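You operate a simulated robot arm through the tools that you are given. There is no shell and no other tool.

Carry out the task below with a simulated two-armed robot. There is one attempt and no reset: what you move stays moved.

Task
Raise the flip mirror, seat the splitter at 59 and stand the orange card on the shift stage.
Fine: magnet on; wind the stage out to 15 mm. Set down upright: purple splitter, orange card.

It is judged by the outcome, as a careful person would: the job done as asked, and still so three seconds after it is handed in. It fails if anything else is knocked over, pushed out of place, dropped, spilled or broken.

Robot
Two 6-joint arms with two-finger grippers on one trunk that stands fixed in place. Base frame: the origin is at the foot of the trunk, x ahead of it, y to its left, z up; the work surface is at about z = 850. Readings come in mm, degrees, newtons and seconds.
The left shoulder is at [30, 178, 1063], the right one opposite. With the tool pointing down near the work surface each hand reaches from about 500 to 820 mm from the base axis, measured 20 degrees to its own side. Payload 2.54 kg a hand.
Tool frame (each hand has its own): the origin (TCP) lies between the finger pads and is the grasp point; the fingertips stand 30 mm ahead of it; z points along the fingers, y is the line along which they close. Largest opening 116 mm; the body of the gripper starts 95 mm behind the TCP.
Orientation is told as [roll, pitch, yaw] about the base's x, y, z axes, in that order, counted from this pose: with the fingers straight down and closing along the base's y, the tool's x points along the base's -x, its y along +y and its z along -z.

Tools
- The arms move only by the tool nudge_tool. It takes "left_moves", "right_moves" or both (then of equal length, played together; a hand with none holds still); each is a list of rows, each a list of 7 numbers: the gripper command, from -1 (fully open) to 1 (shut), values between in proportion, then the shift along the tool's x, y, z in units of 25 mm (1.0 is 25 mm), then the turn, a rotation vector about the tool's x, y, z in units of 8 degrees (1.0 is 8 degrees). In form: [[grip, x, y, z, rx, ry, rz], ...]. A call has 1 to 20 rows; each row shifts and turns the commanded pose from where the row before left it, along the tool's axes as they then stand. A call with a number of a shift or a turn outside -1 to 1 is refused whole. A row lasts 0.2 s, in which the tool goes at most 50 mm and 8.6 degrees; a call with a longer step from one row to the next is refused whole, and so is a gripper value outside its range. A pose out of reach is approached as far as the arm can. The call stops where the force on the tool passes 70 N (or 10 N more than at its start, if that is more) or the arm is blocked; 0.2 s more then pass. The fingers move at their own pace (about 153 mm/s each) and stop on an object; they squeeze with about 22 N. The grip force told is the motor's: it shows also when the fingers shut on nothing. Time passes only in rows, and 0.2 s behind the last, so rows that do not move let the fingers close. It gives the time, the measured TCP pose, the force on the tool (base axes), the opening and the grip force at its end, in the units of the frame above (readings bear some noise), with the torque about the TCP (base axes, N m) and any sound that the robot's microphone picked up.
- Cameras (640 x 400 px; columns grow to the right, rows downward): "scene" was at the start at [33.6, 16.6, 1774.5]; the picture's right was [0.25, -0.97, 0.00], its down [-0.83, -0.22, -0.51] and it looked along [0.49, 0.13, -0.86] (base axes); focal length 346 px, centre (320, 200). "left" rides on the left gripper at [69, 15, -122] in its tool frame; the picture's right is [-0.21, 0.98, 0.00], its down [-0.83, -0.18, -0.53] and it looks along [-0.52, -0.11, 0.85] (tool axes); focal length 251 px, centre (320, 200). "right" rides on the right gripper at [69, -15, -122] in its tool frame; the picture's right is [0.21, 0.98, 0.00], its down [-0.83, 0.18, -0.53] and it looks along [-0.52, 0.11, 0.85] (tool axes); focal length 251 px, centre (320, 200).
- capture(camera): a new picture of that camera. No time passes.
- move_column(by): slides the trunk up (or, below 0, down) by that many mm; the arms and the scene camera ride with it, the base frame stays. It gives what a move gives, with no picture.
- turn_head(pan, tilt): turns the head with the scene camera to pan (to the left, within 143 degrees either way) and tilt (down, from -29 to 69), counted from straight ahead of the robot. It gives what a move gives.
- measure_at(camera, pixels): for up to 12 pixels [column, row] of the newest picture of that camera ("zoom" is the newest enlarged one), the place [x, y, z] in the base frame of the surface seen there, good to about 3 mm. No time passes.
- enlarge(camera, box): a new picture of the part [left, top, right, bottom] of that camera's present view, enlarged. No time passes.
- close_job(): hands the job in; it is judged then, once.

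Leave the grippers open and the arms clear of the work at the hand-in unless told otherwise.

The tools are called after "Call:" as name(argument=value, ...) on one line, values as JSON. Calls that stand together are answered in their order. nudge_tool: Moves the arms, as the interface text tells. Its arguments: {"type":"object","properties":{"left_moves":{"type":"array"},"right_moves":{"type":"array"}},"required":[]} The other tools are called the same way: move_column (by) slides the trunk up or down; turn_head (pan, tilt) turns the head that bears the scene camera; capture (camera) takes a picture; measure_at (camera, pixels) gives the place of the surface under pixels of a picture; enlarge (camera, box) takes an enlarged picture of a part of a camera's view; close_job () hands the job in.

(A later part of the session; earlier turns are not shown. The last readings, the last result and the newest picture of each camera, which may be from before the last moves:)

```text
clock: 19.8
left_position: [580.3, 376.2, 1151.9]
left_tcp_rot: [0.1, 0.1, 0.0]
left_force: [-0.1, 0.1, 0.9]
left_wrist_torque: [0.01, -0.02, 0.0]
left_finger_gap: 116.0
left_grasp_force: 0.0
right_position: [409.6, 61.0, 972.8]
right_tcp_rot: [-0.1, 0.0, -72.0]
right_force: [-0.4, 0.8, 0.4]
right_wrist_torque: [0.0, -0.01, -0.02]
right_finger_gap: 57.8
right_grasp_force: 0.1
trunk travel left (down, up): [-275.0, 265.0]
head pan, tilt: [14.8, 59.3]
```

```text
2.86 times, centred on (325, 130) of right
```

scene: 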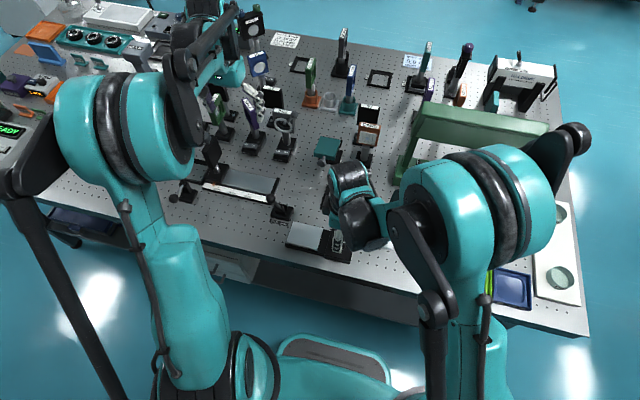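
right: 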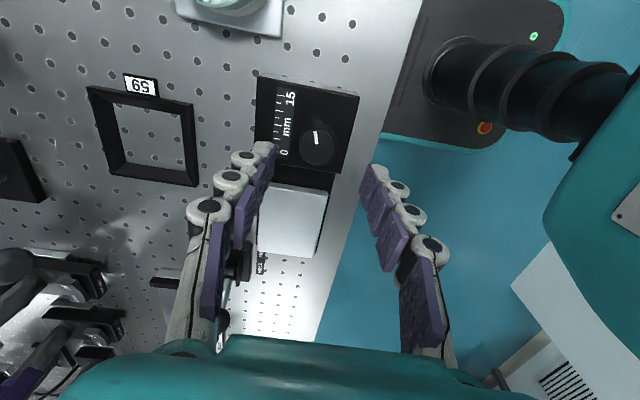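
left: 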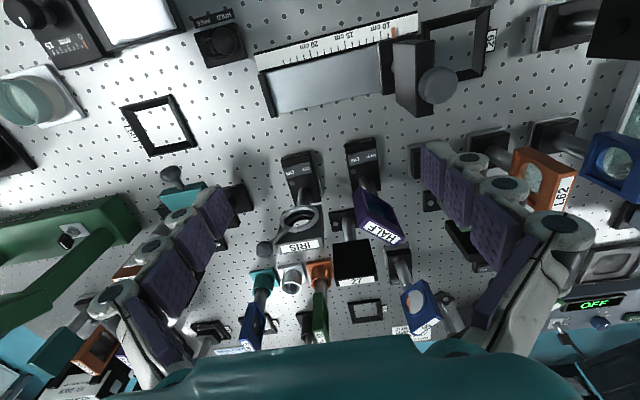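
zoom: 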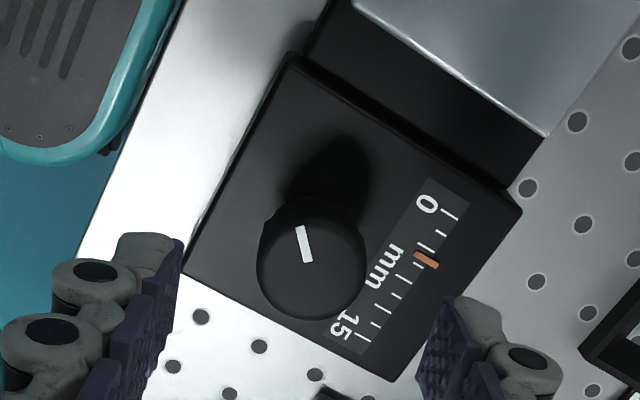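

The marker now reads about 5 mm after 232°, so about 7.5 mm per turn. I ratchet again: wind back to +88°.

Call:
nudge_tool(right_moves=[[0, 0, 0, 0, 0, 0, -1], [0, 0, 0, 0, 0, 0, -1], [0, 0, 0, 0, 0, 0, -1], [0, 0, 0, 0, 0, 0, -1], [0, 0, 0, 0, 0, 0, -1], [0, 0, 0, 0, 0, 0, -1], [0, 0, 0, 0, 0, 0, -1], [0, 0, 0, 0, 0, 0, -1], [0, 0, 0, 0, 0, 0, -1], [0, 0, 0, 0, 0, 0, -1], [0, 0, 0, 0, 0, 0, -1], [0, 0, 0, 0, 0, 0, -1], [0, 0, 0, 0, 0, 0, -1], [0, 0, 0, 0, 0, 0, -1], [0, 0, 0, 0, 0, 0, -1], [0, 0, 0, 0, 0, 0, -1], [0, 0, 0, 0, 0, 0, -1], [0, 0, 0, 0, 0, 0, -1], [0, 0, 0, 0, 0, 0, -1], [0, 0, 0, 0, 0, 0, -1]])

Call:
nudge_tool(right_moves=[[0, 0.04, -0.06, 0.8, 0, 0, 0], [0, 0, 0, 0.8, 0, 0, 0], [0, 0, 0, 0.8, 0, 0, 0], [0, 0, 0, 0, 0, 0, 0], [1, 0, 0, 0, 0, 0, 0], [1, 0, 0, 0, 0, 0, 0], [1, 0, 0, 0, 0, 0, 1], [1, 0, 0, 0, 0, 0, 1], [1, 0, 0, 0, 0, 0, 1], [1, 0, 0, 0, 0, 0, 1], [1, 0, 0, 0, 0, 0, 1], [1, 0, 0, 0, 0, 0, 1], [1, 0, 0, 0, 0, 0, 1], [1, 0, 0, 0, 0, 0, 1], [1, 0, 0, 0, 0, 0, 1], [1, 0, 0, 0, 0, 0, 1], [1, 0, 0, 0, 0, 0, 1], [1, 0, 0, 0, 0, 0, 1], [1, 0, 0, 0, 0, 0, 1], [1, 0, 0, 0, 0, 0, 1]])

Call:
nudge_tool(right_moves=[[1, 0, 0, 0, 0, 0, 1], [1, 0, 0, 0, 0, 0, 1], [1, 0, 0, 0, 0, 0, 1], [1, 0, 0, 0, 0, 0, 1], [1, 0, 0, 0, 0, 0, 1], [1, 0, 0, 0, 0, 0, 1], [1, 0, 0, 0, 0, 0, 0], [0, 0, 0, 0, 0, 0, 0], [0, 0, 0, 0, 0, 0, 0], [0, 0, 0, -0.8, 0, 0, 0], [0, 0, 0, -0.8, 0, 0, 0], [0, 0, 0, -0.8, 0, 0, 0]])

Call:
enlarge(camera="right", box=[250, 60, 400, 200])

```text
clock: 24.0
left_position: [581.4, 375.9, 1152.1]
left_tcp_rot: [0.0, -0.1, 0.0]
left_force: [0.0, 0.5, 0.2]
left_wrist_torque: [0.01, -0.02, 0.0]
left_finger_gap: 115.9
left_grasp_force: 0.1
right_position: [410.8, 60.5, 973.4]
right_tcp_rot: [0.0, 0.0, 88.0]
right_force: [1.2, 0.5, 0.2]
right_wrist_torque: [-0.03, -0.01, 0.01]
right_finger_gap: 57.7
right_grasp_force: 0.0
trunk travel left (down, up): [-275.0, 265.0]
head pan, tilt: [14.8, 59.3]
```

```text
clock: 28.2
left_position: [581.8, 375.2, 1151.6]
left_tcp_rot: [0.2, 0.0, 0.0]
left_force: [1.1, 0.5, -0.7]
left_wrist_torque: [0.0, 0.02, 0.02]
left_finger_gap: 116.0
left_grasp_force: 0.0
right_position: [412.8, 59.0, 913.0]
right_tcp_rot: [0.0, 0.0, -24.1]
right_force: [20.8, -6.5, 18.8]
right_wrist_torque: [-0.27, -0.86, -0.04]
right_finger_gap: 28.7
right_grasp_force: 44.9
trunk travel left (down, up): [-275.0, 265.0]
head pan, tilt: [14.8, 59.3]
```

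```text
clock: 30.8
left_position: [581.2, 376.9, 1152.2]
left_tcp_rot: [-0.1, 0.0, 0.1]
left_force: [-0.2, 0.1, 0.3]
left_wrist_torque: [-0.01, -0.04, -0.03]
left_finger_gap: 116.3
left_grasp_force: 0.0
right_position: [410.8, 60.4, 974.1]
right_tcp_rot: [0.0, 0.1, -72.0]
right_force: [0.3, 0.4, -0.1]
right_wrist_torque: [0.04, -0.02, 0.03]
right_finger_gap: 58.0
right_grasp_force: 0.2
trunk travel left (down, up): [-275.0, 265.0]
head pan, tilt: [14.8, 59.3]
```

```text
2.86 times, centred on (325, 130) of right
```

zoom: 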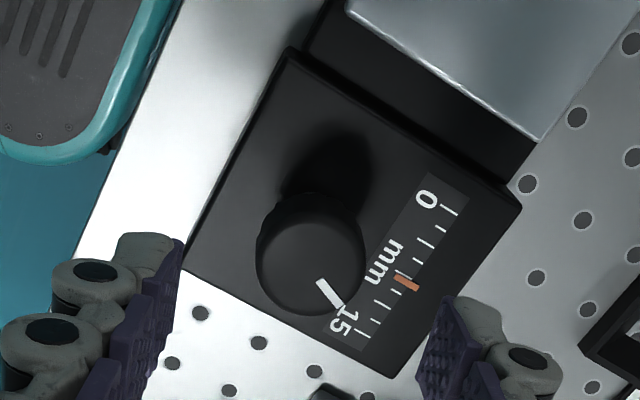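

Marker at about 8.3 mm after 392°. Another full ratchet.

Call:
nudge_tool(right_moves=[[0, 0, 0, 0, 0, 0, -1], [0, 0, 0, 0, 0, 0, -1], [0, 0, 0, 0, 0, 0, -1], [0, 0, 0, 0, 0, 0, -1], [0, 0, 0, 0, 0, 0, -1], [0, 0, 0, 0, 0, 0, -1], [0, 0, 0, 0, 0, 0, -1], [0, 0, 0, 0, 0, 0, -1], [0, 0, 0, 0, 0, 0, -1], [0, 0, 0, 0, 0, 0, -1], [0, 0, 0, 0, 0, 0, -1], [0, 0, 0, 0, 0, 0, -1], [0, 0, 0, 0, 0, 0, -1], [0, 0, 0, 0, 0, 0, -1], [0, 0, 0, 0, 0, 0, -1], [0, 0, 0, 0, 0, 0, -1], [0, 0, 0, 0, 0, 0, -1], [0, 0, 0, 0, 0, 0, -1], [0, 0, 0, 0, 0, 0, -1], [0, 0, 0, 0, 0, 0, -1]])

Call:
nudge_tool(right_moves=[[0, 0.02, -0.04, 0.8, 0, 0, 0], [0, 0, 0, 0.8, 0, 0, 0], [0, 0, 0, 0.8, 0, 0, 0], [0, 0, 0, 0, 0, 0, 0], [1, 0, 0, 0, 0, 0, 0], [1, 0, 0, 0, 0, 0, 0], [1, 0, 0, 0, 0, 0, 1], [1, 0, 0, 0, 0, 0, 1], [1, 0, 0, 0, 0, 0, 1], [1, 0, 0, 0, 0, 0, 1], [1, 0, 0, 0, 0, 0, 1], [1, 0, 0, 0, 0, 0, 1], [1, 0, 0, 0, 0, 0, 1], [1, 0, 0, 0, 0, 0, 1], [1, 0, 0, 0, 0, 0, 1], [1, 0, 0, 0, 0, 0, 1], [1, 0, 0, 0, 0, 0, 1], [1, 0, 0, 0, 0, 0, 1], [1, 0, 0, 0, 0, 0, 1], [1, 0, 0, 0, 0, 0, 1]])

Call:
nudge_tool(right_moves=[[1, 0, 0, 0, 0, 0, 1], [1, 0, 0, 0, 0, 0, 1], [1, 0, 0, 0, 0, 0, 1], [1, 0, 0, 0, 0, 0, 1], [1, 0, 0, 0, 0, 0, 1], [1, 0, 0, 0, 0, 0, 1], [1, 0, 0, 0, 0, 0, 0], [0, 0, 0, 0, 0, 0, 0], [0, 0, 0, 0, 0, 0, 0], [0, 0, 0, -0.8, 0, 0, 0], [0, 0, 0, -0.8, 0, 0, 0], [0, 0, 0, -0.8, 0, 0, 0]])

Call:
enlarge(camera="right", box=[250, 60, 400, 200])

```text
clock: 35.0
left_position: [581.7, 376.7, 1152.0]
left_tcp_rot: [0.0, 0.0, 0.0]
left_force: [-0.4, 0.2, -0.2]
left_wrist_torque: [0.01, -0.04, -0.01]
left_finger_gap: 116.0
left_grasp_force: 0.0
right_position: [410.8, 60.3, 974.6]
right_tcp_rot: [0.0, 0.0, 88.2]
right_force: [0.2, 0.2, -0.1]
right_wrist_torque: [0.0, 0.01, -0.01]
right_finger_gap: 58.1
right_grasp_force: 0.1
trunk travel left (down, up): [-275.0, 265.0]
head pan, tilt: [14.8, 59.3]
```

```text
clock: 39.2
left_position: [581.9, 375.2, 1151.9]
left_tcp_rot: [0.1, 0.0, 0.0]
left_force: [0.4, -0.3, -0.1]
left_wrist_torque: [-0.04, 0.01, 0.0]
left_finger_gap: 115.9
left_grasp_force: 0.1
right_position: [413.2, 58.5, 912.4]
right_tcp_rot: [0.0, 0.1, -24.1]
right_force: [-12.3, -4.8, -23.9]
right_wrist_torque: [0.07, 0.5, 0.01]
right_finger_gap: 28.9
right_grasp_force: 44.6
trunk travel left (down, up): [-275.0, 265.0]
head pan, tilt: [14.8, 59.3]
```

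```text
clock: 41.8
left_position: [580.9, 375.2, 1151.5]
left_tcp_rot: [0.2, 0.0, 0.1]
left_force: [0.0, 0.2, 0.0]
left_wrist_torque: [0.01, 0.01, 0.02]
left_finger_gap: 115.8
left_grasp_force: 0.1
right_position: [413.3, 58.1, 973.8]
right_tcp_rot: [0.0, -0.1, -72.0]
right_force: [0.5, -0.1, 0.0]
right_wrist_torque: [0.01, -0.01, 0.0]
right_finger_gap: 58.0
right_grasp_force: 0.0
trunk travel left (down, up): [-275.0, 265.0]
head pan, tilt: [14.8, 59.3]
```

```text
2.86 times, centred on (325, 130) of right
```

zoom: 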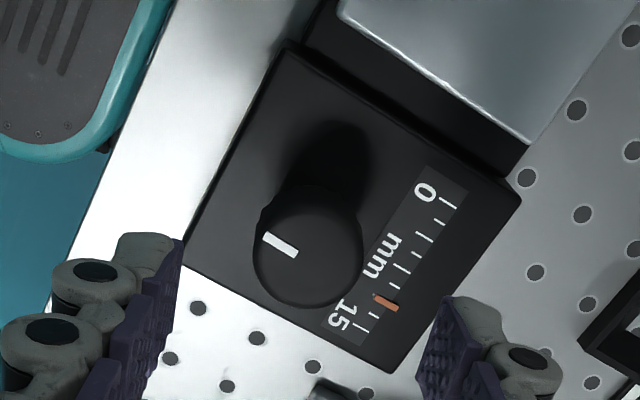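

About 11.6 mm. One more ratchet of 160°.

Call:
nudge_tool(right_moves=[[0, 0, 0, 0, 0, 0, -1], [0, 0, 0, 0, 0, 0, -1], [0, 0, 0, 0, 0, 0, -1], [0, 0, 0, 0, 0, 0, -1], [0, 0, 0, 0, 0, 0, -1], [0, 0, 0, 0, 0, 0, -1], [0, 0, 0, 0, 0, 0, -1], [0, 0, 0, 0, 0, 0, -1], [0, 0, 0, 0, 0, 0, -1], [0, 0, 0, 0, 0, 0, -1], [0, 0, 0, 0, 0, 0, -1], [0, 0, 0, 0, 0, 0, -1], [0, 0, 0, 0, 0, 0, -1], [0, 0, 0, 0, 0, 0, -1], [0, 0, 0, 0, 0, 0, -1], [0, 0, 0, 0, 0, 0, -1], [0, 0, 0, 0, 0, 0, -1], [0, 0, 0, 0, 0, 0, -1], [0, 0, 0, 0, 0, 0, -1], [0, 0, 0, 0, 0, 0, -1]])

Call:
nudge_tool(right_moves=[[0, 0, 0, 0.8, 0, 0, 0], [0, 0, 0, 0.8, 0, 0, 0], [0, 0, 0, 0.8, 0, 0, 0], [0, 0, 0, 0, 0, 0, 0], [1, 0, 0, 0, 0, 0, 0], [1, 0, 0, 0, 0, 0, 0], [1, 0, 0, 0, 0, 0, 1], [1, 0, 0, 0, 0, 0, 1], [1, 0, 0, 0, 0, 0, 1], [1, 0, 0, 0, 0, 0, 1], [1, 0, 0, 0, 0, 0, 1], [1, 0, 0, 0, 0, 0, 1], [1, 0, 0, 0, 0, 0, 1], [1, 0, 0, 0, 0, 0, 1], [1, 0, 0, 0, 0, 0, 1], [1, 0, 0, 0, 0, 0, 1], [1, 0, 0, 0, 0, 0, 1], [1, 0, 0, 0, 0, 0, 1], [1, 0, 0, 0, 0, 0, 1], [1, 0, 0, 0, 0, 0, 1]])

Call:
nudge_tool(right_moves=[[1, 0, 0, 0, 0, 0, 1], [1, 0, 0, 0, 0, 0, 1], [1, 0, 0, 0, 0, 0, 1], [1, 0, 0, 0, 0, 0, 1], [1, 0, 0, 0, 0, 0, 1], [1, 0, 0, 0, 0, 0, 1], [1, 0, 0, 0, 0, 0, 0], [0, 0, 0, 0, 0, 0, 0], [0, 0, 0, 0, 0, 0, 0], [0, 0, 0, -0.8, 0, 0, 0], [0, 0, 0, -0.8, 0, 0, 0], [0, 0, 0, -0.8, 0, 0, 0]])

Call:
enlarge(camera="right", box=[250, 60, 400, 200])

```text
clock: 46.0
left_position: [581.3, 376.8, 1151.9]
left_tcp_rot: [0.0, 0.0, 0.0]
left_force: [-0.3, -0.8, -0.3]
left_wrist_torque: [0.0, 0.01, 0.0]
left_finger_gap: 115.9
left_grasp_force: 0.0
right_position: [413.4, 60.2, 973.1]
right_tcp_rot: [0.0, -0.1, 88.2]
right_force: [-0.2, -0.4, 0.6]
right_wrist_torque: [0.02, 0.0, 0.03]
right_finger_gap: 58.2
right_grasp_force: 0.1
trunk travel left (down, up): [-275.0, 265.0]
head pan, tilt: [14.8, 59.3]
```

```text
clock: 50.2
left_position: [581.7, 375.5, 1151.2]
left_tcp_rot: [0.1, 0.0, 0.0]
left_force: [-0.3, -0.1, 0.2]
left_wrist_torque: [0.0, 0.01, 0.02]
left_finger_gap: 116.1
left_grasp_force: 0.1
right_position: [412.9, 58.7, 914.1]
right_tcp_rot: [0.0, 0.0, -24.2]
right_force: [-5.6, -3.7, -11.1]
right_wrist_torque: [-0.05, 0.13, 0.01]
right_finger_gap: 28.7
right_grasp_force: 45.2
trunk travel left (down, up): [-275.0, 265.0]
head pan, tilt: [14.8, 59.3]
```

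```text
clock: 52.8
left_position: [580.6, 375.7, 1152.3]
left_tcp_rot: [0.0, -0.1, 0.0]
left_force: [0.2, -0.5, 0.7]
left_wrist_torque: [0.02, -0.02, -0.01]
left_finger_gap: 116.3
left_grasp_force: 0.1
right_position: [413.0, 59.9, 975.3]
right_tcp_rot: [0.0, 0.1, -72.0]
right_force: [0.2, -0.3, -0.1]
right_wrist_torque: [-0.02, -0.03, 0.02]
right_finger_gap: 57.9
right_grasp_force: 0.1
trunk travel left (down, up): [-275.0, 265.0]
head pan, tilt: [14.8, 59.3]
```

```text
2.86 times, centred on (325, 130) of right
```

zoom: 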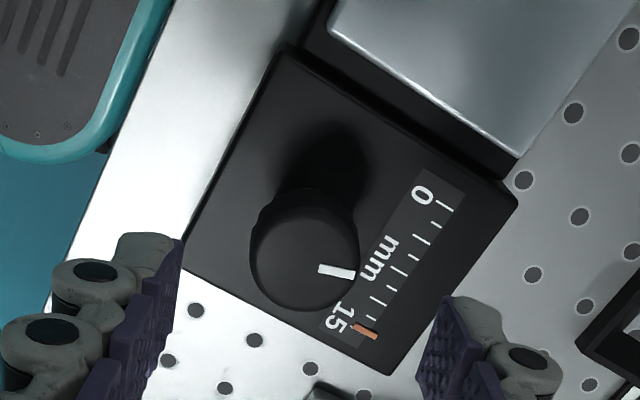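

Very near 15. I turn the wrist back to yaw 0 to compare with the first close picture.

Call:
nudge_tool(right_moves=[[0, 0, 0, 0, 0, 0, -1], [0, 0, 0, 0, 0, 0, -1], [0, 0, 0, 0, 0, 0, -1], [0, 0, 0, 0, 0, 0, -1], [0, 0, 0, 0, 0, 0, -1], [0, 0, 0, 0, 0, 0, -1], [0, 0, 0, 0, 0, 0, -1], [0, 0, 0, 0, 0, 0, -1], [0, 0, 0, 0, 0, 0, -1], [0, 0, 0, -0.6, 0, 0, 0], [0, 0, 0, -0.6, 0, 0, 0]])

Call:
enlarge(camera="right", box=[275, 80, 375, 190])

Call:
enlarge(camera="right", box=[275, 130, 335, 170])

```text
clock: 55.2
left_position: [581.0, 375.1, 1151.1]
left_tcp_rot: [0.1, 0.0, 0.0]
left_force: [-0.3, 0.6, -0.5]
left_wrist_torque: [-0.01, 0.0, -0.02]
left_finger_gap: 116.0
left_grasp_force: 0.0
right_position: [412.9, 57.7, 1003.2]
right_tcp_rot: [0.0, 0.0, 0.0]
right_force: [0.1, 0.2, 0.2]
right_wrist_torque: [0.05, 0.01, 0.02]
right_finger_gap: 58.1
right_grasp_force: 0.0
trunk travel left (down, up): [-275.0, 265.0]
head pan, tilt: [14.8, 59.3]
```

```text
3.64 times, centred on (325, 135) of right
```

zoom: 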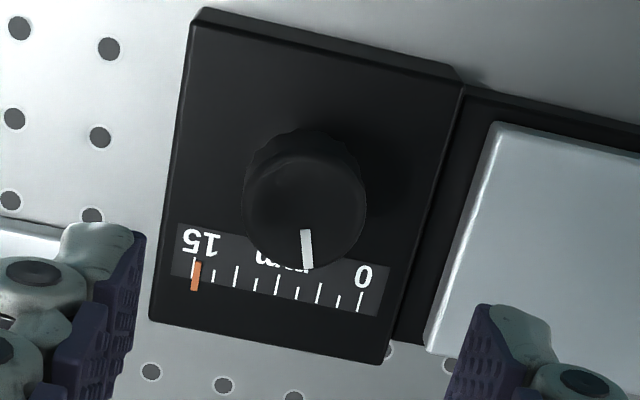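

```text
10.00 times, centred on (305, 150) of right
```

zoom: 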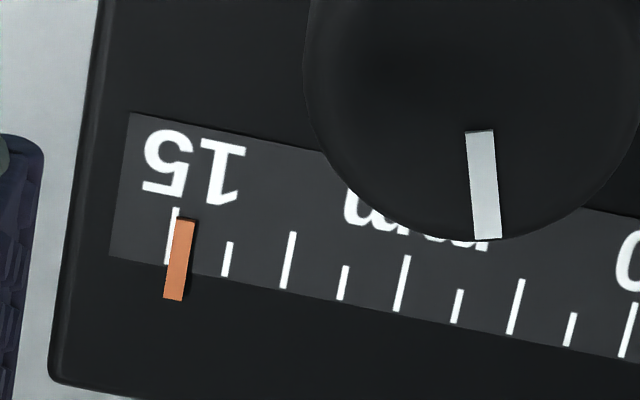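

The pointer needs ≈13.5° more clockwise (marker ~0.25 mm short of 15). I grip again and turn 13.6°.

Call:
nudge_tool(right_moves=[[0, 0, 0.02, 0.9, 0, 0, 0], [0, 0, 0, 0.9, 0, 0, 0], [0, 0, 0, 0.9, 0, 0, 0], [0, 0, 0, 0.88, 0, 0, 0], [0, 0, 0, 0, 0, 0, 0], [1, 0, 0, 0, 0, 0, 0], [1, 0, 0, 0, 0, 0, 0], [1, 0, 0, 0, 0, 0, 0.85], [1, 0, 0, 0, 0, 0, 0.85], [1, 0, 0, 0, 0, 0, 0], [0, 0, 0, 0, 0, 0, 0], [0, 0, 0, 0, 0, 0, 0], [0, 0, 0, -0.9, 0, 0, 0], [0, 0, 0, -0.9, 0, 0, 0], [0, 0, 0, -0.9, 0, 0, -0.85], [0, 0, 0, -0.9, 0, 0, -0.85]])

Call:
enlarge(camera="right", box=[275, 80, 375, 190])

Call:
enlarge(camera="right", box=[275, 130, 335, 170])

```text
clock: 58.6
left_position: [581.2, 375.4, 1152.2]
left_tcp_rot: [0.1, 0.0, 0.0]
left_force: [-1.1, 0.8, -0.3]
left_wrist_torque: [-0.02, -0.01, 0.01]
left_finger_gap: 116.5
left_grasp_force: 0.0
right_position: [412.3, 59.5, 1004.9]
right_tcp_rot: [0.0, -0.1, 0.1]
right_force: [0.5, 0.2, 0.5]
right_wrist_torque: [-0.02, -0.01, 0.03]
right_finger_gap: 58.0
right_grasp_force: 0.0
trunk travel left (down, up): [-275.0, 265.0]
head pan, tilt: [14.8, 59.3]
```

```text
3.64 times, centred on (325, 135) of right
```

zoom: 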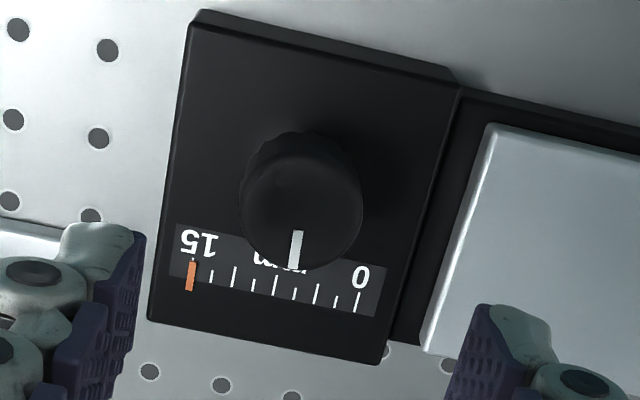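

```text
10.00 times, centred on (305, 150) of right
```

zoom: 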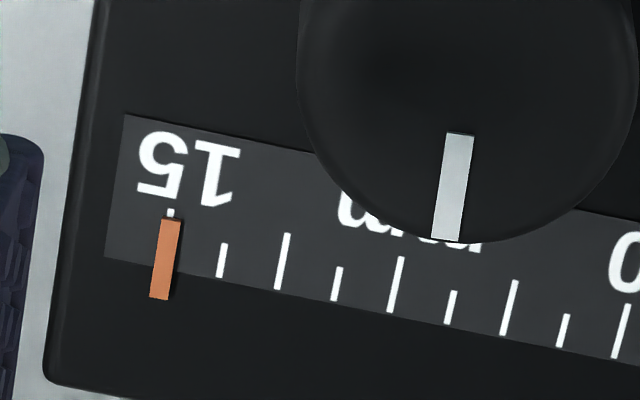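

The stage now reads 15 mm exactly. Next the flip mirror: I want a side view of its hinge, so I yaw the left hand by −88° (camera looks toward −y) in place, well above everything.

Call:
nudge_tool(left_moves=[[-1, 0, 0, 0, 0, 0, 1], [-1, 0, 0, 0, 0, 0, 1], [-1, 0, 0, 0, 0, 0, 1], [-1, 0, 0, 0, 0, 0, 1], [-1, 0, 0, 0, 0, 0, 1], [-1, 0, 0, 0, 0, 0, 1], [-1, 0, 0, 0, 0, 0, 1], [-1, 0, 0, 0, 0, 0, 1], [-1, 0, 0, 0, 0, 0, 1], [-1, 0, 0, 0, 0, 0, 1], [-1, 0, 0, 0, 0, 0, 1]])

Call:
capture(camera="left")

Call:
capture(camera="right")

```text
clock: 61.0
left_position: [581.3, 374.3, 1151.0]
left_tcp_rot: [0.0, 0.0, -88.2]
left_force: [-0.2, 0.9, -0.5]
left_wrist_torque: [0.0, -0.02, 0.0]
left_finger_gap: 115.8
left_grasp_force: 0.1
right_position: [413.1, 61.2, 1005.7]
right_tcp_rot: [-0.1, 0.0, 0.1]
right_force: [0.5, -0.2, -0.8]
right_wrist_torque: [0.0, -0.01, -0.04]
right_finger_gap: 57.8
right_grasp_force: 0.0
trunk travel left (down, up): [-275.0, 265.0]
head pan, tilt: [14.8, 59.3]
```

```text
taken
```

left: 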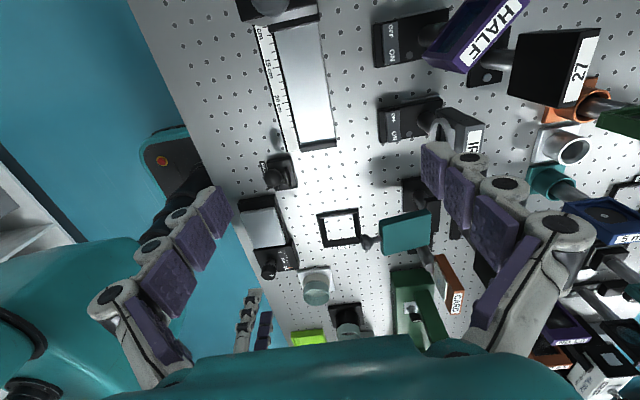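

```text
taken
```

right: 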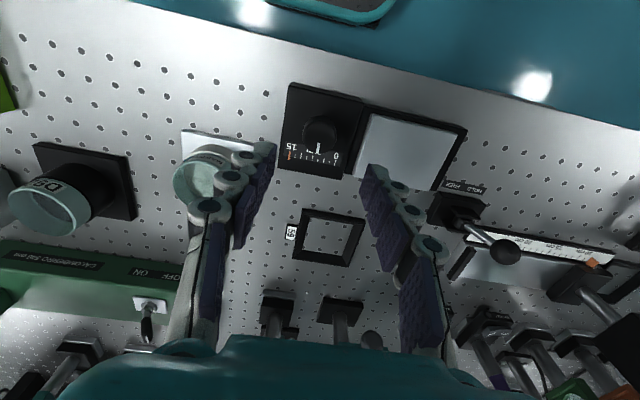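

Enlarging the side view of the flip mirror at (405,235) and the splitter/iris area.

Call:
enlarge(camera="left", box=[350, 190, 470, 280])

Call:
measure_at(camera="zoom", pixels=[[90, 275], [170, 170], [160, 330], [430, 100], [420, 300], [420, 250], [440, 310], [130, 285], [450, 180], [440, 90], [290, 240], [380, 330]])

Call:
enlarge(camera="left", box=[370, 0, 520, 160])

```text
4.44 times, centred on (410, 235) of left
```

zoom: 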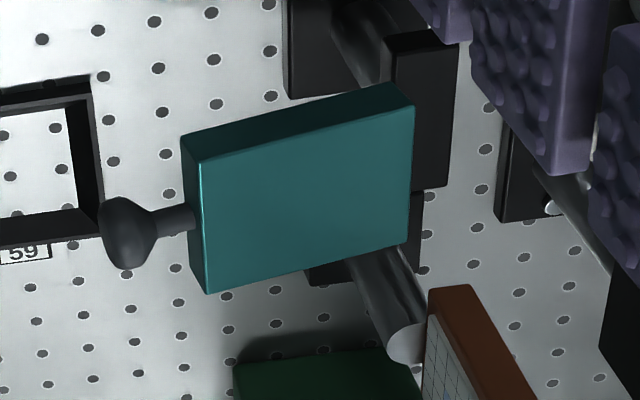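

```text
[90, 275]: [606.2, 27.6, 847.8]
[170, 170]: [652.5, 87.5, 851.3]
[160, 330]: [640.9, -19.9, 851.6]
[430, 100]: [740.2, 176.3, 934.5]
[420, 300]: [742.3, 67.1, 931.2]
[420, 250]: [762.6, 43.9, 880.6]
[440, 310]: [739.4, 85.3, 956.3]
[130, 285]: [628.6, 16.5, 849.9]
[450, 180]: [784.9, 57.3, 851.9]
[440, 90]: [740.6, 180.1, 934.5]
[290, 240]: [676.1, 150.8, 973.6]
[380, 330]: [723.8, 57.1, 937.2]
```

```text
2.50 times, centred on (445, 80) of left
```

zoom: 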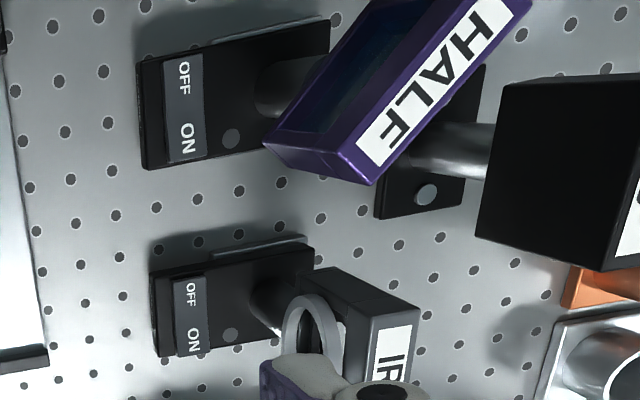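

Measuring the plate corners, knob and yoke in this side view.

Call:
enlarge(camera="left", box=[350, 190, 470, 280])

Call:
measure_at(camera="zoom", pixels=[[210, 170], [405, 115], [212, 285], [403, 243], [125, 235], [120, 210], [175, 218], [190, 145], [380, 92], [400, 45], [445, 50], [440, 180]])

```text
4.44 times, centred on (410, 235) of left
```

zoom: 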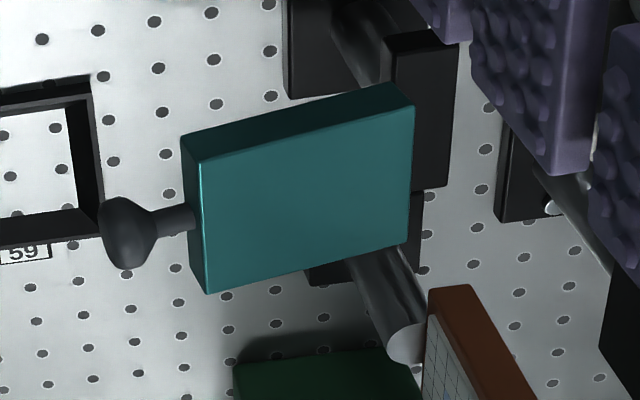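

```text
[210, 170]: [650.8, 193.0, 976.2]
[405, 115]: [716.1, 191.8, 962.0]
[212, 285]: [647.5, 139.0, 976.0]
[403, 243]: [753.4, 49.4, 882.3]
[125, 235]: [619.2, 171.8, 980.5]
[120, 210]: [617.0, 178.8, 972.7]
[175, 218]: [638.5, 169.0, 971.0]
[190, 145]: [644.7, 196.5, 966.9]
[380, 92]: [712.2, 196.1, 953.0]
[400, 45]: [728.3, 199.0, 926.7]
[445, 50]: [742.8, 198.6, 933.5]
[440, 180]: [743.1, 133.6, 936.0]
```

The plate is tilted ~12°, mid-plane passing through the knob (≈(614,166,975)) and hinge ≈(722,952). I raise the right hand and move above the knob, while the left hand shifts 60 mm to +y for room.

Call:
nudge_tool(right_moves=[[0, 0, 0, -0.8, 0, 0, 0], [0, 0, 0, -0.8, 0, 0, 0], [0, 0, 0, -0.8, 0, 0, 0], [0, -1, 0.53, 0, 0, 0, 0], [0, -1, 0.53, 0, 0, 0, 0], [0, -1, 0.53, 0, 0, 0, 0], [0, -1, 0.53, 0, 0, 0, 0], [0, -1, 0.53, 0, 0, 0, 0], [0, -1, 0.53, 0, 0, 0, 0], [0, -1, 0.53, 0, 0, 0, 0], [0, -1, 0.53, 0, 0, 0, 0], [0, 0, 0, 0, 0, 0, 0]], left_moves=[[-1, 0.6, 0, 0, 0, 0, 0], [-1, 0.6, 0, 0, 0, 0, 0], [-1, 0.6, 0, 0, 0, 0, 0], [-1, 0.6, 0, 0, 0, 0, 0], [-1, 0, 0, 0, 0, 0, 0], [-1, 0, 0, 0, 0, 0, 0], [-1, 0, 0, 0, 0, 0, 0], [-1, 0, 0, 0, 0, 0, 0], [-1, 0, 0, 0, 0, 0, 0], [-1, 0, 0, 0, 0, 0, 0], [-1, 0, 0, 0, 0, 0, 0], [-1, 0, 0, 0, 0, 0, 0]])

Call:
capture(camera="right")

Call:
capture(camera="left")

Call:
capture(camera="scene")

```text
clock: 63.6
left_position: [578.7, 435.5, 1151.8]
left_tcp_rot: [0.1, 0.1, -88.0]
left_force: [-0.3, 0.6, 0.1]
left_wrist_torque: [0.03, -0.01, 0.0]
left_finger_gap: 115.9
left_grasp_force: 0.0
right_position: [612.7, 164.8, 1063.7]
right_tcp_rot: [-0.1, 0.0, 0.0]
right_force: [0.3, 0.4, 0.0]
right_wrist_torque: [0.02, 0.01, -0.02]
right_finger_gap: 58.1
right_grasp_force: 0.0
trunk travel left (down, up): [-275.0, 265.0]
head pan, tilt: [14.8, 59.3]
```

```text
taken
```

right: 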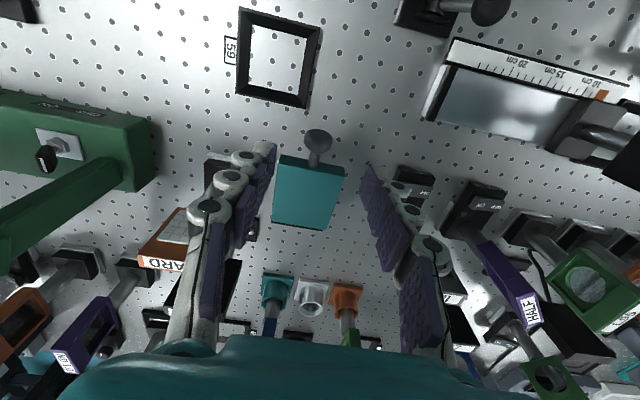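

```text
taken
```

left: 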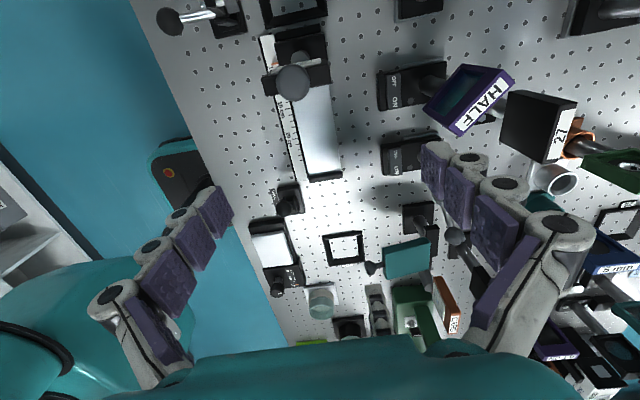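

```text
taken
```

scene: 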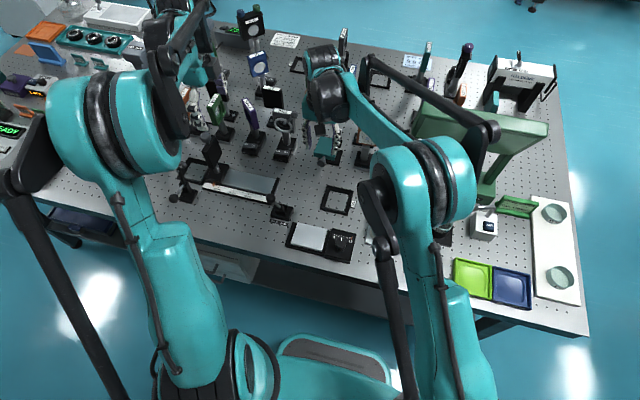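

The knob shows at (318,141) in the right view; measure it.

Call:
measure_at(camera="right", pixels=[[318, 140], [308, 141], [328, 142], [318, 132], [317, 150], [315, 162], [281, 160], [341, 168], [275, 222], [325, 227]])

```text
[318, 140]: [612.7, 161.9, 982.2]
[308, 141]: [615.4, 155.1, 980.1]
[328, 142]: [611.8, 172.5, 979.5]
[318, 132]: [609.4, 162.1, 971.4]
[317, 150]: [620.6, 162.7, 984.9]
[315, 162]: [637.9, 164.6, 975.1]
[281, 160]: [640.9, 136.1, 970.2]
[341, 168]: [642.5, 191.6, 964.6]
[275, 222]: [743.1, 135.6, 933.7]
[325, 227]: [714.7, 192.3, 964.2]
```

Knob centre ≈(613,163.5,974). I descend to TCP z≈985 and close on it.

Call:
nudge_tool(right_moves=[[0, 0, -0.05, 0.8, 0, 0, 0], [0, 0, 0, 0.8, 0, 0, 0], [0, 0, 0, 0.8, 0, 0, 0], [0, 0, 0, 0.74, 0, 0, 0], [0, 0, 0, 0, 0, 0, 0], [1, 0, 0, 0, 0, 0, 0], [1, 0, 0, 0, 0, 0, 0]])

Call:
capture(camera="right")

```text
clock: 65.2
left_position: [580.4, 434.5, 1151.4]
left_tcp_rot: [0.0, 0.0, -88.0]
left_force: [0.2, 0.4, 0.0]
left_wrist_torque: [0.06, -0.02, 0.0]
left_finger_gap: 116.0
left_grasp_force: 0.1
right_position: [613.8, 164.0, 984.7]
right_tcp_rot: [0.0, 0.0, 0.0]
right_force: [0.6, 3.4, 0.9]
right_wrist_torque: [0.08, -0.07, 0.04]
right_finger_gap: 24.0
right_grasp_force: 45.1
trunk travel left (down, up): [-275.0, 265.0]
head pan, tilt: [14.8, 59.3]
```

```text
taken
```

right: 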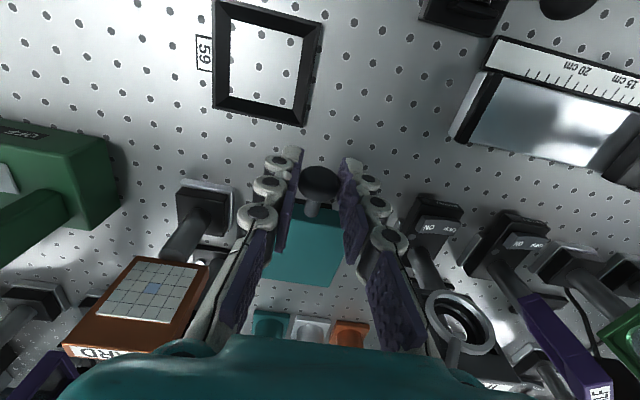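

Knob gripped (24 mm). I begin the lifting arc: first three 8° steps up and slightly away.

Call:
nudge_tool(right_moves=[[1, -0.17, 0, -0.6, 0, 0, 0], [1, -0.25, 0, -0.56, 0, 0, 0], [1, -0.33, 0, -0.52, 0, 0, 0], [1, 0, 0, 0, 0, 0, 0]])

Call:
capture(camera="right")

Call:
enlarge(camera="left", box=[350, 200, 470, 300])

```text
clock: 66.2
left_position: [581.4, 435.5, 1151.8]
left_tcp_rot: [-0.2, 0.0, -87.9]
left_force: [0.2, -0.1, 0.9]
left_wrist_torque: [-0.01, 0.03, 0.03]
left_finger_gap: 115.6
left_grasp_force: 0.2
right_position: [632.5, 165.5, 1026.2]
right_tcp_rot: [-0.1, 0.1, 0.0]
right_force: [0.3, 3.9, -15.3]
right_wrist_torque: [0.04, 1.26, -0.03]
right_finger_gap: 24.4
right_grasp_force: 44.9
trunk travel left (down, up): [-275.0, 265.0]
head pan, tilt: [14.8, 59.3]
```

```text
taken
```

right: 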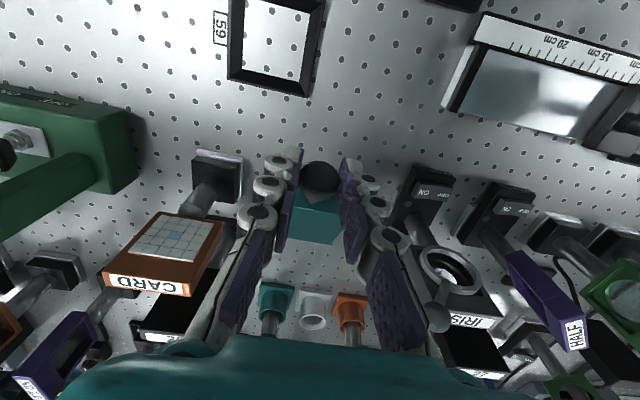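

```text
4.00 times, centred on (410, 250) of left
```

zoom: 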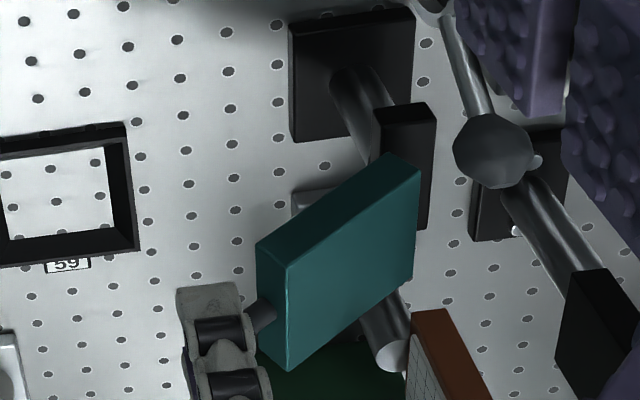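

The plate is rising. I measure its present slope to refine the hinge estimate.

Call:
measure_at(camera="zoom", pixels=[[290, 272], [412, 178], [262, 250], [385, 165], [293, 355], [410, 270], [270, 245], [400, 165]])

```text
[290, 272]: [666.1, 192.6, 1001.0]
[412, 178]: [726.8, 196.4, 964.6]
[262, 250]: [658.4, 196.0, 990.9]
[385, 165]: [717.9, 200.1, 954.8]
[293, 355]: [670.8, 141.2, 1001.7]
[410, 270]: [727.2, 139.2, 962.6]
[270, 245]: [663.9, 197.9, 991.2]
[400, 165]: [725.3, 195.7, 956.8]
```

Slope is now ~31°, implying the hinge is lower, about (729,934). I follow the corrected arc for five more steps.

Call:
nudge_tool(right_moves=[[1, -0.46, 0, -0.5, 0, 0, 0], [1, -0.52, 0, -0.44, 0, 0, 0], [1, -0.58, 0, -0.36, 0, 0, 0], [1, -0.62, 0, -0.28, 0, 0, 0], [1, 0, 0, 0, 0, 0, 0]])

Call:
capture(camera="right")

Call:
enlarge(camera="left", box=[350, 200, 470, 300])

```text
clock: 67.4
left_position: [579.3, 435.1, 1151.6]
left_tcp_rot: [0.1, 0.1, -88.0]
left_force: [-0.4, -0.4, -0.4]
left_wrist_torque: [0.0, -0.01, 0.01]
left_finger_gap: 116.1
left_grasp_force: 0.0
right_position: [686.1, 164.8, 1066.9]
right_tcp_rot: [0.0, 0.0, 0.0]
right_force: [-8.4, 3.1, -11.2]
right_wrist_torque: [0.07, 1.4, 0.0]
right_finger_gap: 24.6
right_grasp_force: 45.3
trunk travel left (down, up): [-275.0, 265.0]
head pan, tilt: [14.8, 59.3]
```

```text
taken
```

right: 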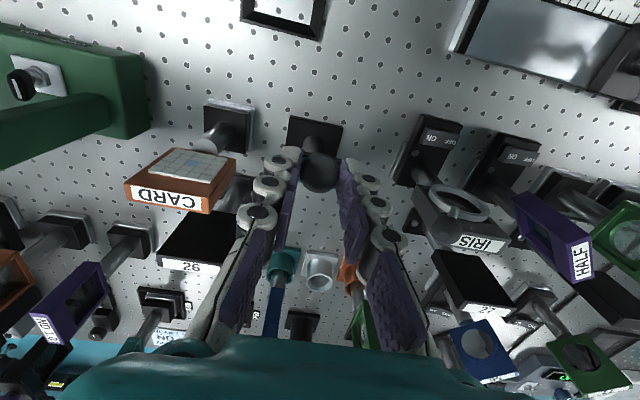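

```text
4.00 times, centred on (410, 250) of left
```

zoom: 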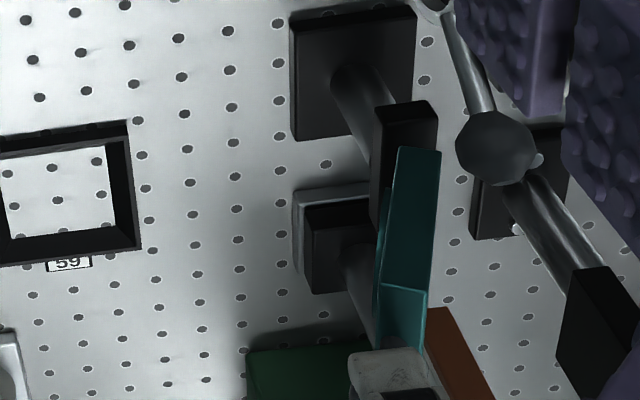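

Measuring plate slope again.

Call:
measure_at(camera="zoom", pixels=[[420, 280], [432, 160], [390, 280], [402, 160], [388, 200], [405, 310]])

```text
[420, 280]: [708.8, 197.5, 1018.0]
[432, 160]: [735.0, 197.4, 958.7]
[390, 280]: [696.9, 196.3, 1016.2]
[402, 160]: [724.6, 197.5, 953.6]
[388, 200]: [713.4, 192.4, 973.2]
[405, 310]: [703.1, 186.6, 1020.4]
```

Slope ≈66°. I continue mostly away (+x) for ~50 mm at constant height to bring the plate upright.

Call:
nudge_tool(right_moves=[[1, -0.65, 0, 0, 0, 0, 0], [1, -0.65, 0, 0, 0, 0, 0], [1, -0.65, 0, 0, 0, 0, 0], [1, 0, 0, 0, 0, 0, 0]])

Call:
enlarge(camera="left", box=[350, 200, 470, 300])

Call:
measure_at(camera="zoom", pixels=[[440, 160], [410, 160], [440, 250], [450, 280], [430, 280], [460, 300]])

```text
clock: 68.4
left_position: [578.3, 436.3, 1153.6]
left_tcp_rot: [0.1, 0.0, -87.9]
left_force: [0.3, -0.2, -1.4]
left_wrist_torque: [0.01, -0.05, -0.02]
left_finger_gap: 116.3
left_grasp_force: 0.0
right_position: [724.2, 163.9, 1069.6]
right_tcp_rot: [0.1, -0.3, 0.0]
right_force: [-4.3, 10.7, 20.4]
right_wrist_torque: [0.26, 0.58, 0.03]
right_finger_gap: 24.5
right_grasp_force: 45.2
right hand out of reach, approached as far as the arm can: row 3
trunk travel left (down, up): [-275.0, 265.0]
head pan, tilt: [14.8, 59.3]
```

```text
4.00 times, centred on (410, 250) of left
```

zoom: 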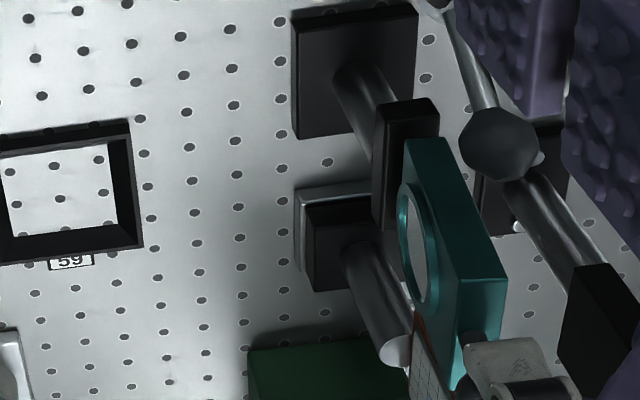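

```text
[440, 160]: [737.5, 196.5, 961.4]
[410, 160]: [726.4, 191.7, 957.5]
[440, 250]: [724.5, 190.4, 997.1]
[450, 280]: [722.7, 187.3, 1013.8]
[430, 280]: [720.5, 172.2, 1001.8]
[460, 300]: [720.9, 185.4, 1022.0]
```

The right arm reached its limit at x≈724, plate at ~80°. I tilt the tool so the fingers point a bit forward (wrist stays nearer), keeping hold of the knob.

Call:
nudge_tool(right_moves=[[1, 0, 0, 0, 0, -1, 0], [1, 0, 0, 0, 0, -1, 0], [1, 0, 0, 0, 0, 0, 0]])

Call:
enlarge(camera="left", box=[350, 200, 470, 300])

Call:
measure_at(camera="zoom", pixels=[[442, 155], [410, 150], [470, 220], [490, 270], [500, 285], [440, 230]])

Call:
capture(camera="right")

```text
clock: 69.2
left_position: [580.2, 437.5, 1150.0]
left_tcp_rot: [0.0, 0.1, -88.0]
left_force: [-0.1, -0.2, -0.4]
left_wrist_torque: [0.01, -0.01, 0.0]
left_finger_gap: 116.0
left_grasp_force: 0.1
right_position: [725.0, 164.8, 1066.3]
right_tcp_rot: [0.0, -16.0, 0.0]
right_force: [-10.4, 6.8, -11.7]
right_wrist_torque: [0.11, 1.35, 0.03]
right_finger_gap: 24.2
right_grasp_force: 45.4
trunk travel left (down, up): [-275.0, 265.0]
head pan, tilt: [14.8, 59.3]
```

```text
4.00 times, centred on (410, 250) of left
```

zoom: 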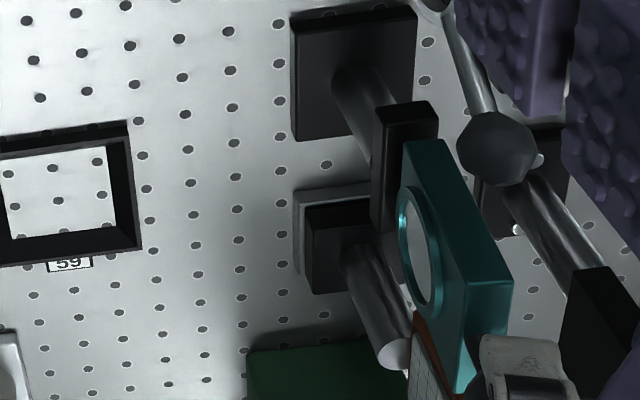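

```text
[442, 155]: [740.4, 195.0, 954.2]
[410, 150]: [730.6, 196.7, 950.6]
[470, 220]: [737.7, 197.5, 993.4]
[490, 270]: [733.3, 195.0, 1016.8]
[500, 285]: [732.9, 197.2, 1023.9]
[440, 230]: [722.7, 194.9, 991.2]
```

```text
taken
```

right: 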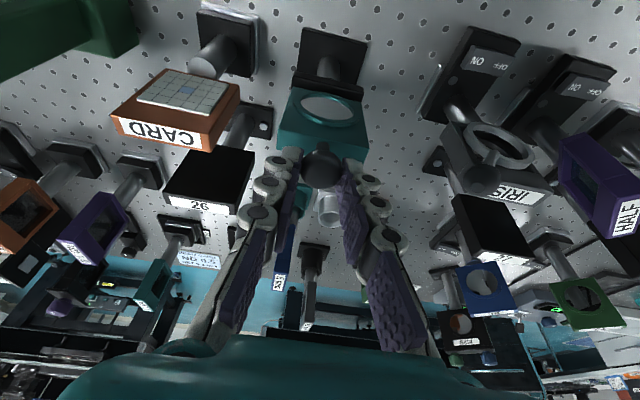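

Slope ≈84°. A bit further (+16 mm in x).

Call:
nudge_tool(right_moves=[[1, -0.31, 0, 0.09, 0, 0, 0], [1, -0.31, 0, 0.09, 0, 0, 0], [1, 0, 0, 0, 0, 0, 0]])

Call:
enlarge(camera="left", box=[350, 200, 470, 300])

Call:
measure_at(camera="zoom", pixels=[[442, 155], [412, 150], [475, 220], [495, 270], [510, 285], [445, 230]])

```text
clock: 70.0
left_position: [578.4, 437.8, 1152.1]
left_tcp_rot: [0.1, 0.0, -88.0]
left_force: [-0.4, 0.1, 0.2]
left_wrist_torque: [0.0, 0.02, 0.01]
left_finger_gap: 116.2
left_grasp_force: 0.1
right_position: [737.5, 164.1, 1067.6]
right_tcp_rot: [-0.1, -15.7, 0.1]
right_force: [-32.4, 6.2, -20.9]
right_wrist_torque: [0.14, 0.75, 0.01]
right_finger_gap: 24.3
right_grasp_force: 44.7
trunk travel left (down, up): [-275.0, 265.0]
head pan, tilt: [14.8, 59.3]
```

```text
4.00 times, centred on (410, 250) of left
```

zoom: 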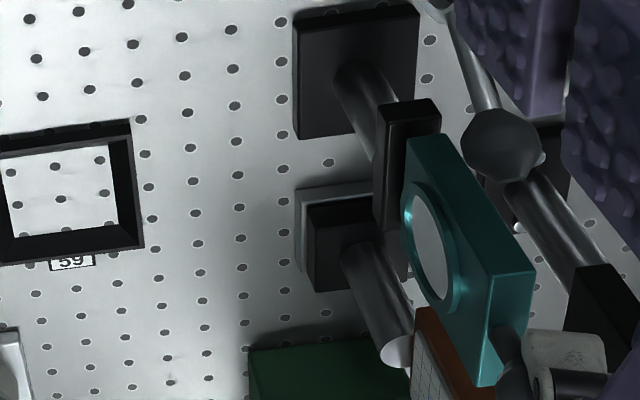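

```text
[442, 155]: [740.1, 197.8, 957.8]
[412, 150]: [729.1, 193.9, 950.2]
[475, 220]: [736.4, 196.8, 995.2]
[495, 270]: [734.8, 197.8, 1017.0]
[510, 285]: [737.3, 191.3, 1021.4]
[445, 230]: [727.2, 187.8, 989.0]
```

Force in −x has risen to 32 N; probably the stop. One small additional step of 4 mm to confirm, then measure.

Call:
nudge_tool(right_moves=[[1, -0.16, 0, 0.05, 0, 0, 0], [1, 0, 0, 0, 0, 0, 0]])

Call:
enlarge(camera="left", box=[350, 200, 470, 300])

Call:
measure_at(camera="zoom", pixels=[[440, 150], [412, 150], [465, 180], [520, 262], [480, 290], [490, 230]])

```text
clock: 70.6
left_position: [582.0, 435.6, 1152.0]
left_tcp_rot: [-0.1, 0.1, -88.0]
left_force: [-0.1, -0.3, 0.1]
left_wrist_torque: [-0.02, 0.04, -0.02]
left_finger_gap: 116.0
left_grasp_force: 0.1
right_position: [751.2, 159.2, 1067.6]
right_tcp_rot: [-0.1, -16.2, -0.1]
right_force: [0.5, 0.8, -0.3]
right_wrist_torque: [0.01, -0.02, -0.01]
right_finger_gap: 0.1
right_grasp_force: 28.5
trunk travel left (down, up): [-275.0, 265.0]
head pan, tilt: [14.8, 59.3]
```

```text
4.00 times, centred on (410, 250) of left
```

zoom: 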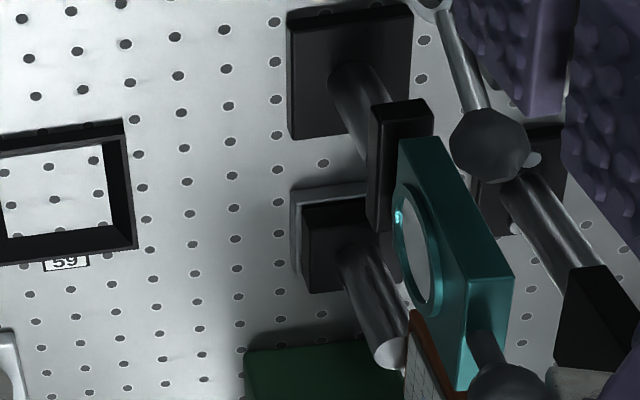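

```text
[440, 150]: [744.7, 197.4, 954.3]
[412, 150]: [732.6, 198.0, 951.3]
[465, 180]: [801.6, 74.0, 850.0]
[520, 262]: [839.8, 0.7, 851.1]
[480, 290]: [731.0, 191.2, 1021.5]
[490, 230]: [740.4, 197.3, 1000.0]
```

The ball slipped out of the fingers and the mirror stays up by itself. I check its exact angle.

Call:
measure_at(camera="zoom", pixels=[[422, 150], [436, 175], [450, 200], [463, 225], [476, 250], [488, 270], [412, 200], [430, 300], [500, 385]])

Call:
capture(camera="right")

Call:
capture(camera="scene")

```text
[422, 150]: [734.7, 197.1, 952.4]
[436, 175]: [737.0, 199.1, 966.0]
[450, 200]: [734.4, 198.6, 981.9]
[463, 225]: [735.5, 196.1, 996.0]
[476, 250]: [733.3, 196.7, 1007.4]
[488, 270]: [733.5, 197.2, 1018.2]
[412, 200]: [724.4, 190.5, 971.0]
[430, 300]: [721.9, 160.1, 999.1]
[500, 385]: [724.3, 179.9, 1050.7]
```

```text
taken
```

right: 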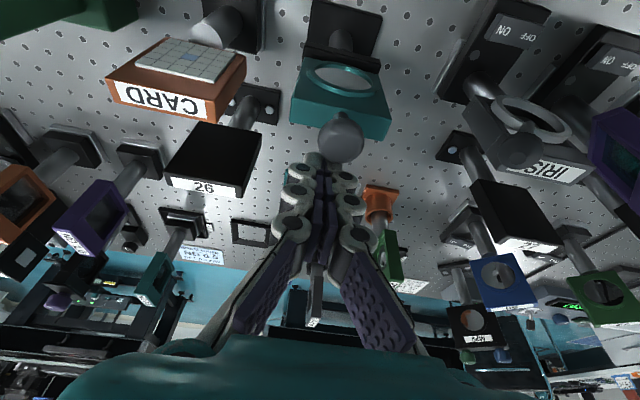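

```text
taken
```

scene: 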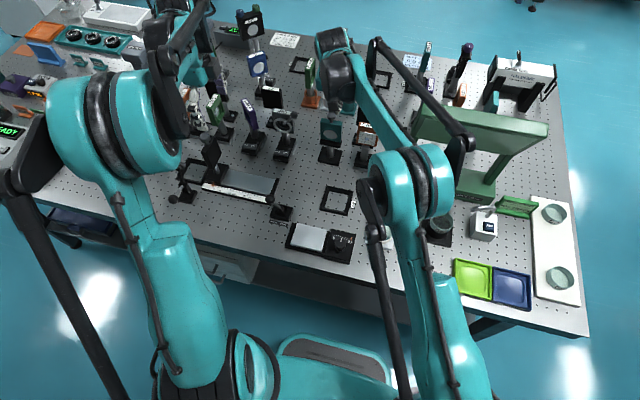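

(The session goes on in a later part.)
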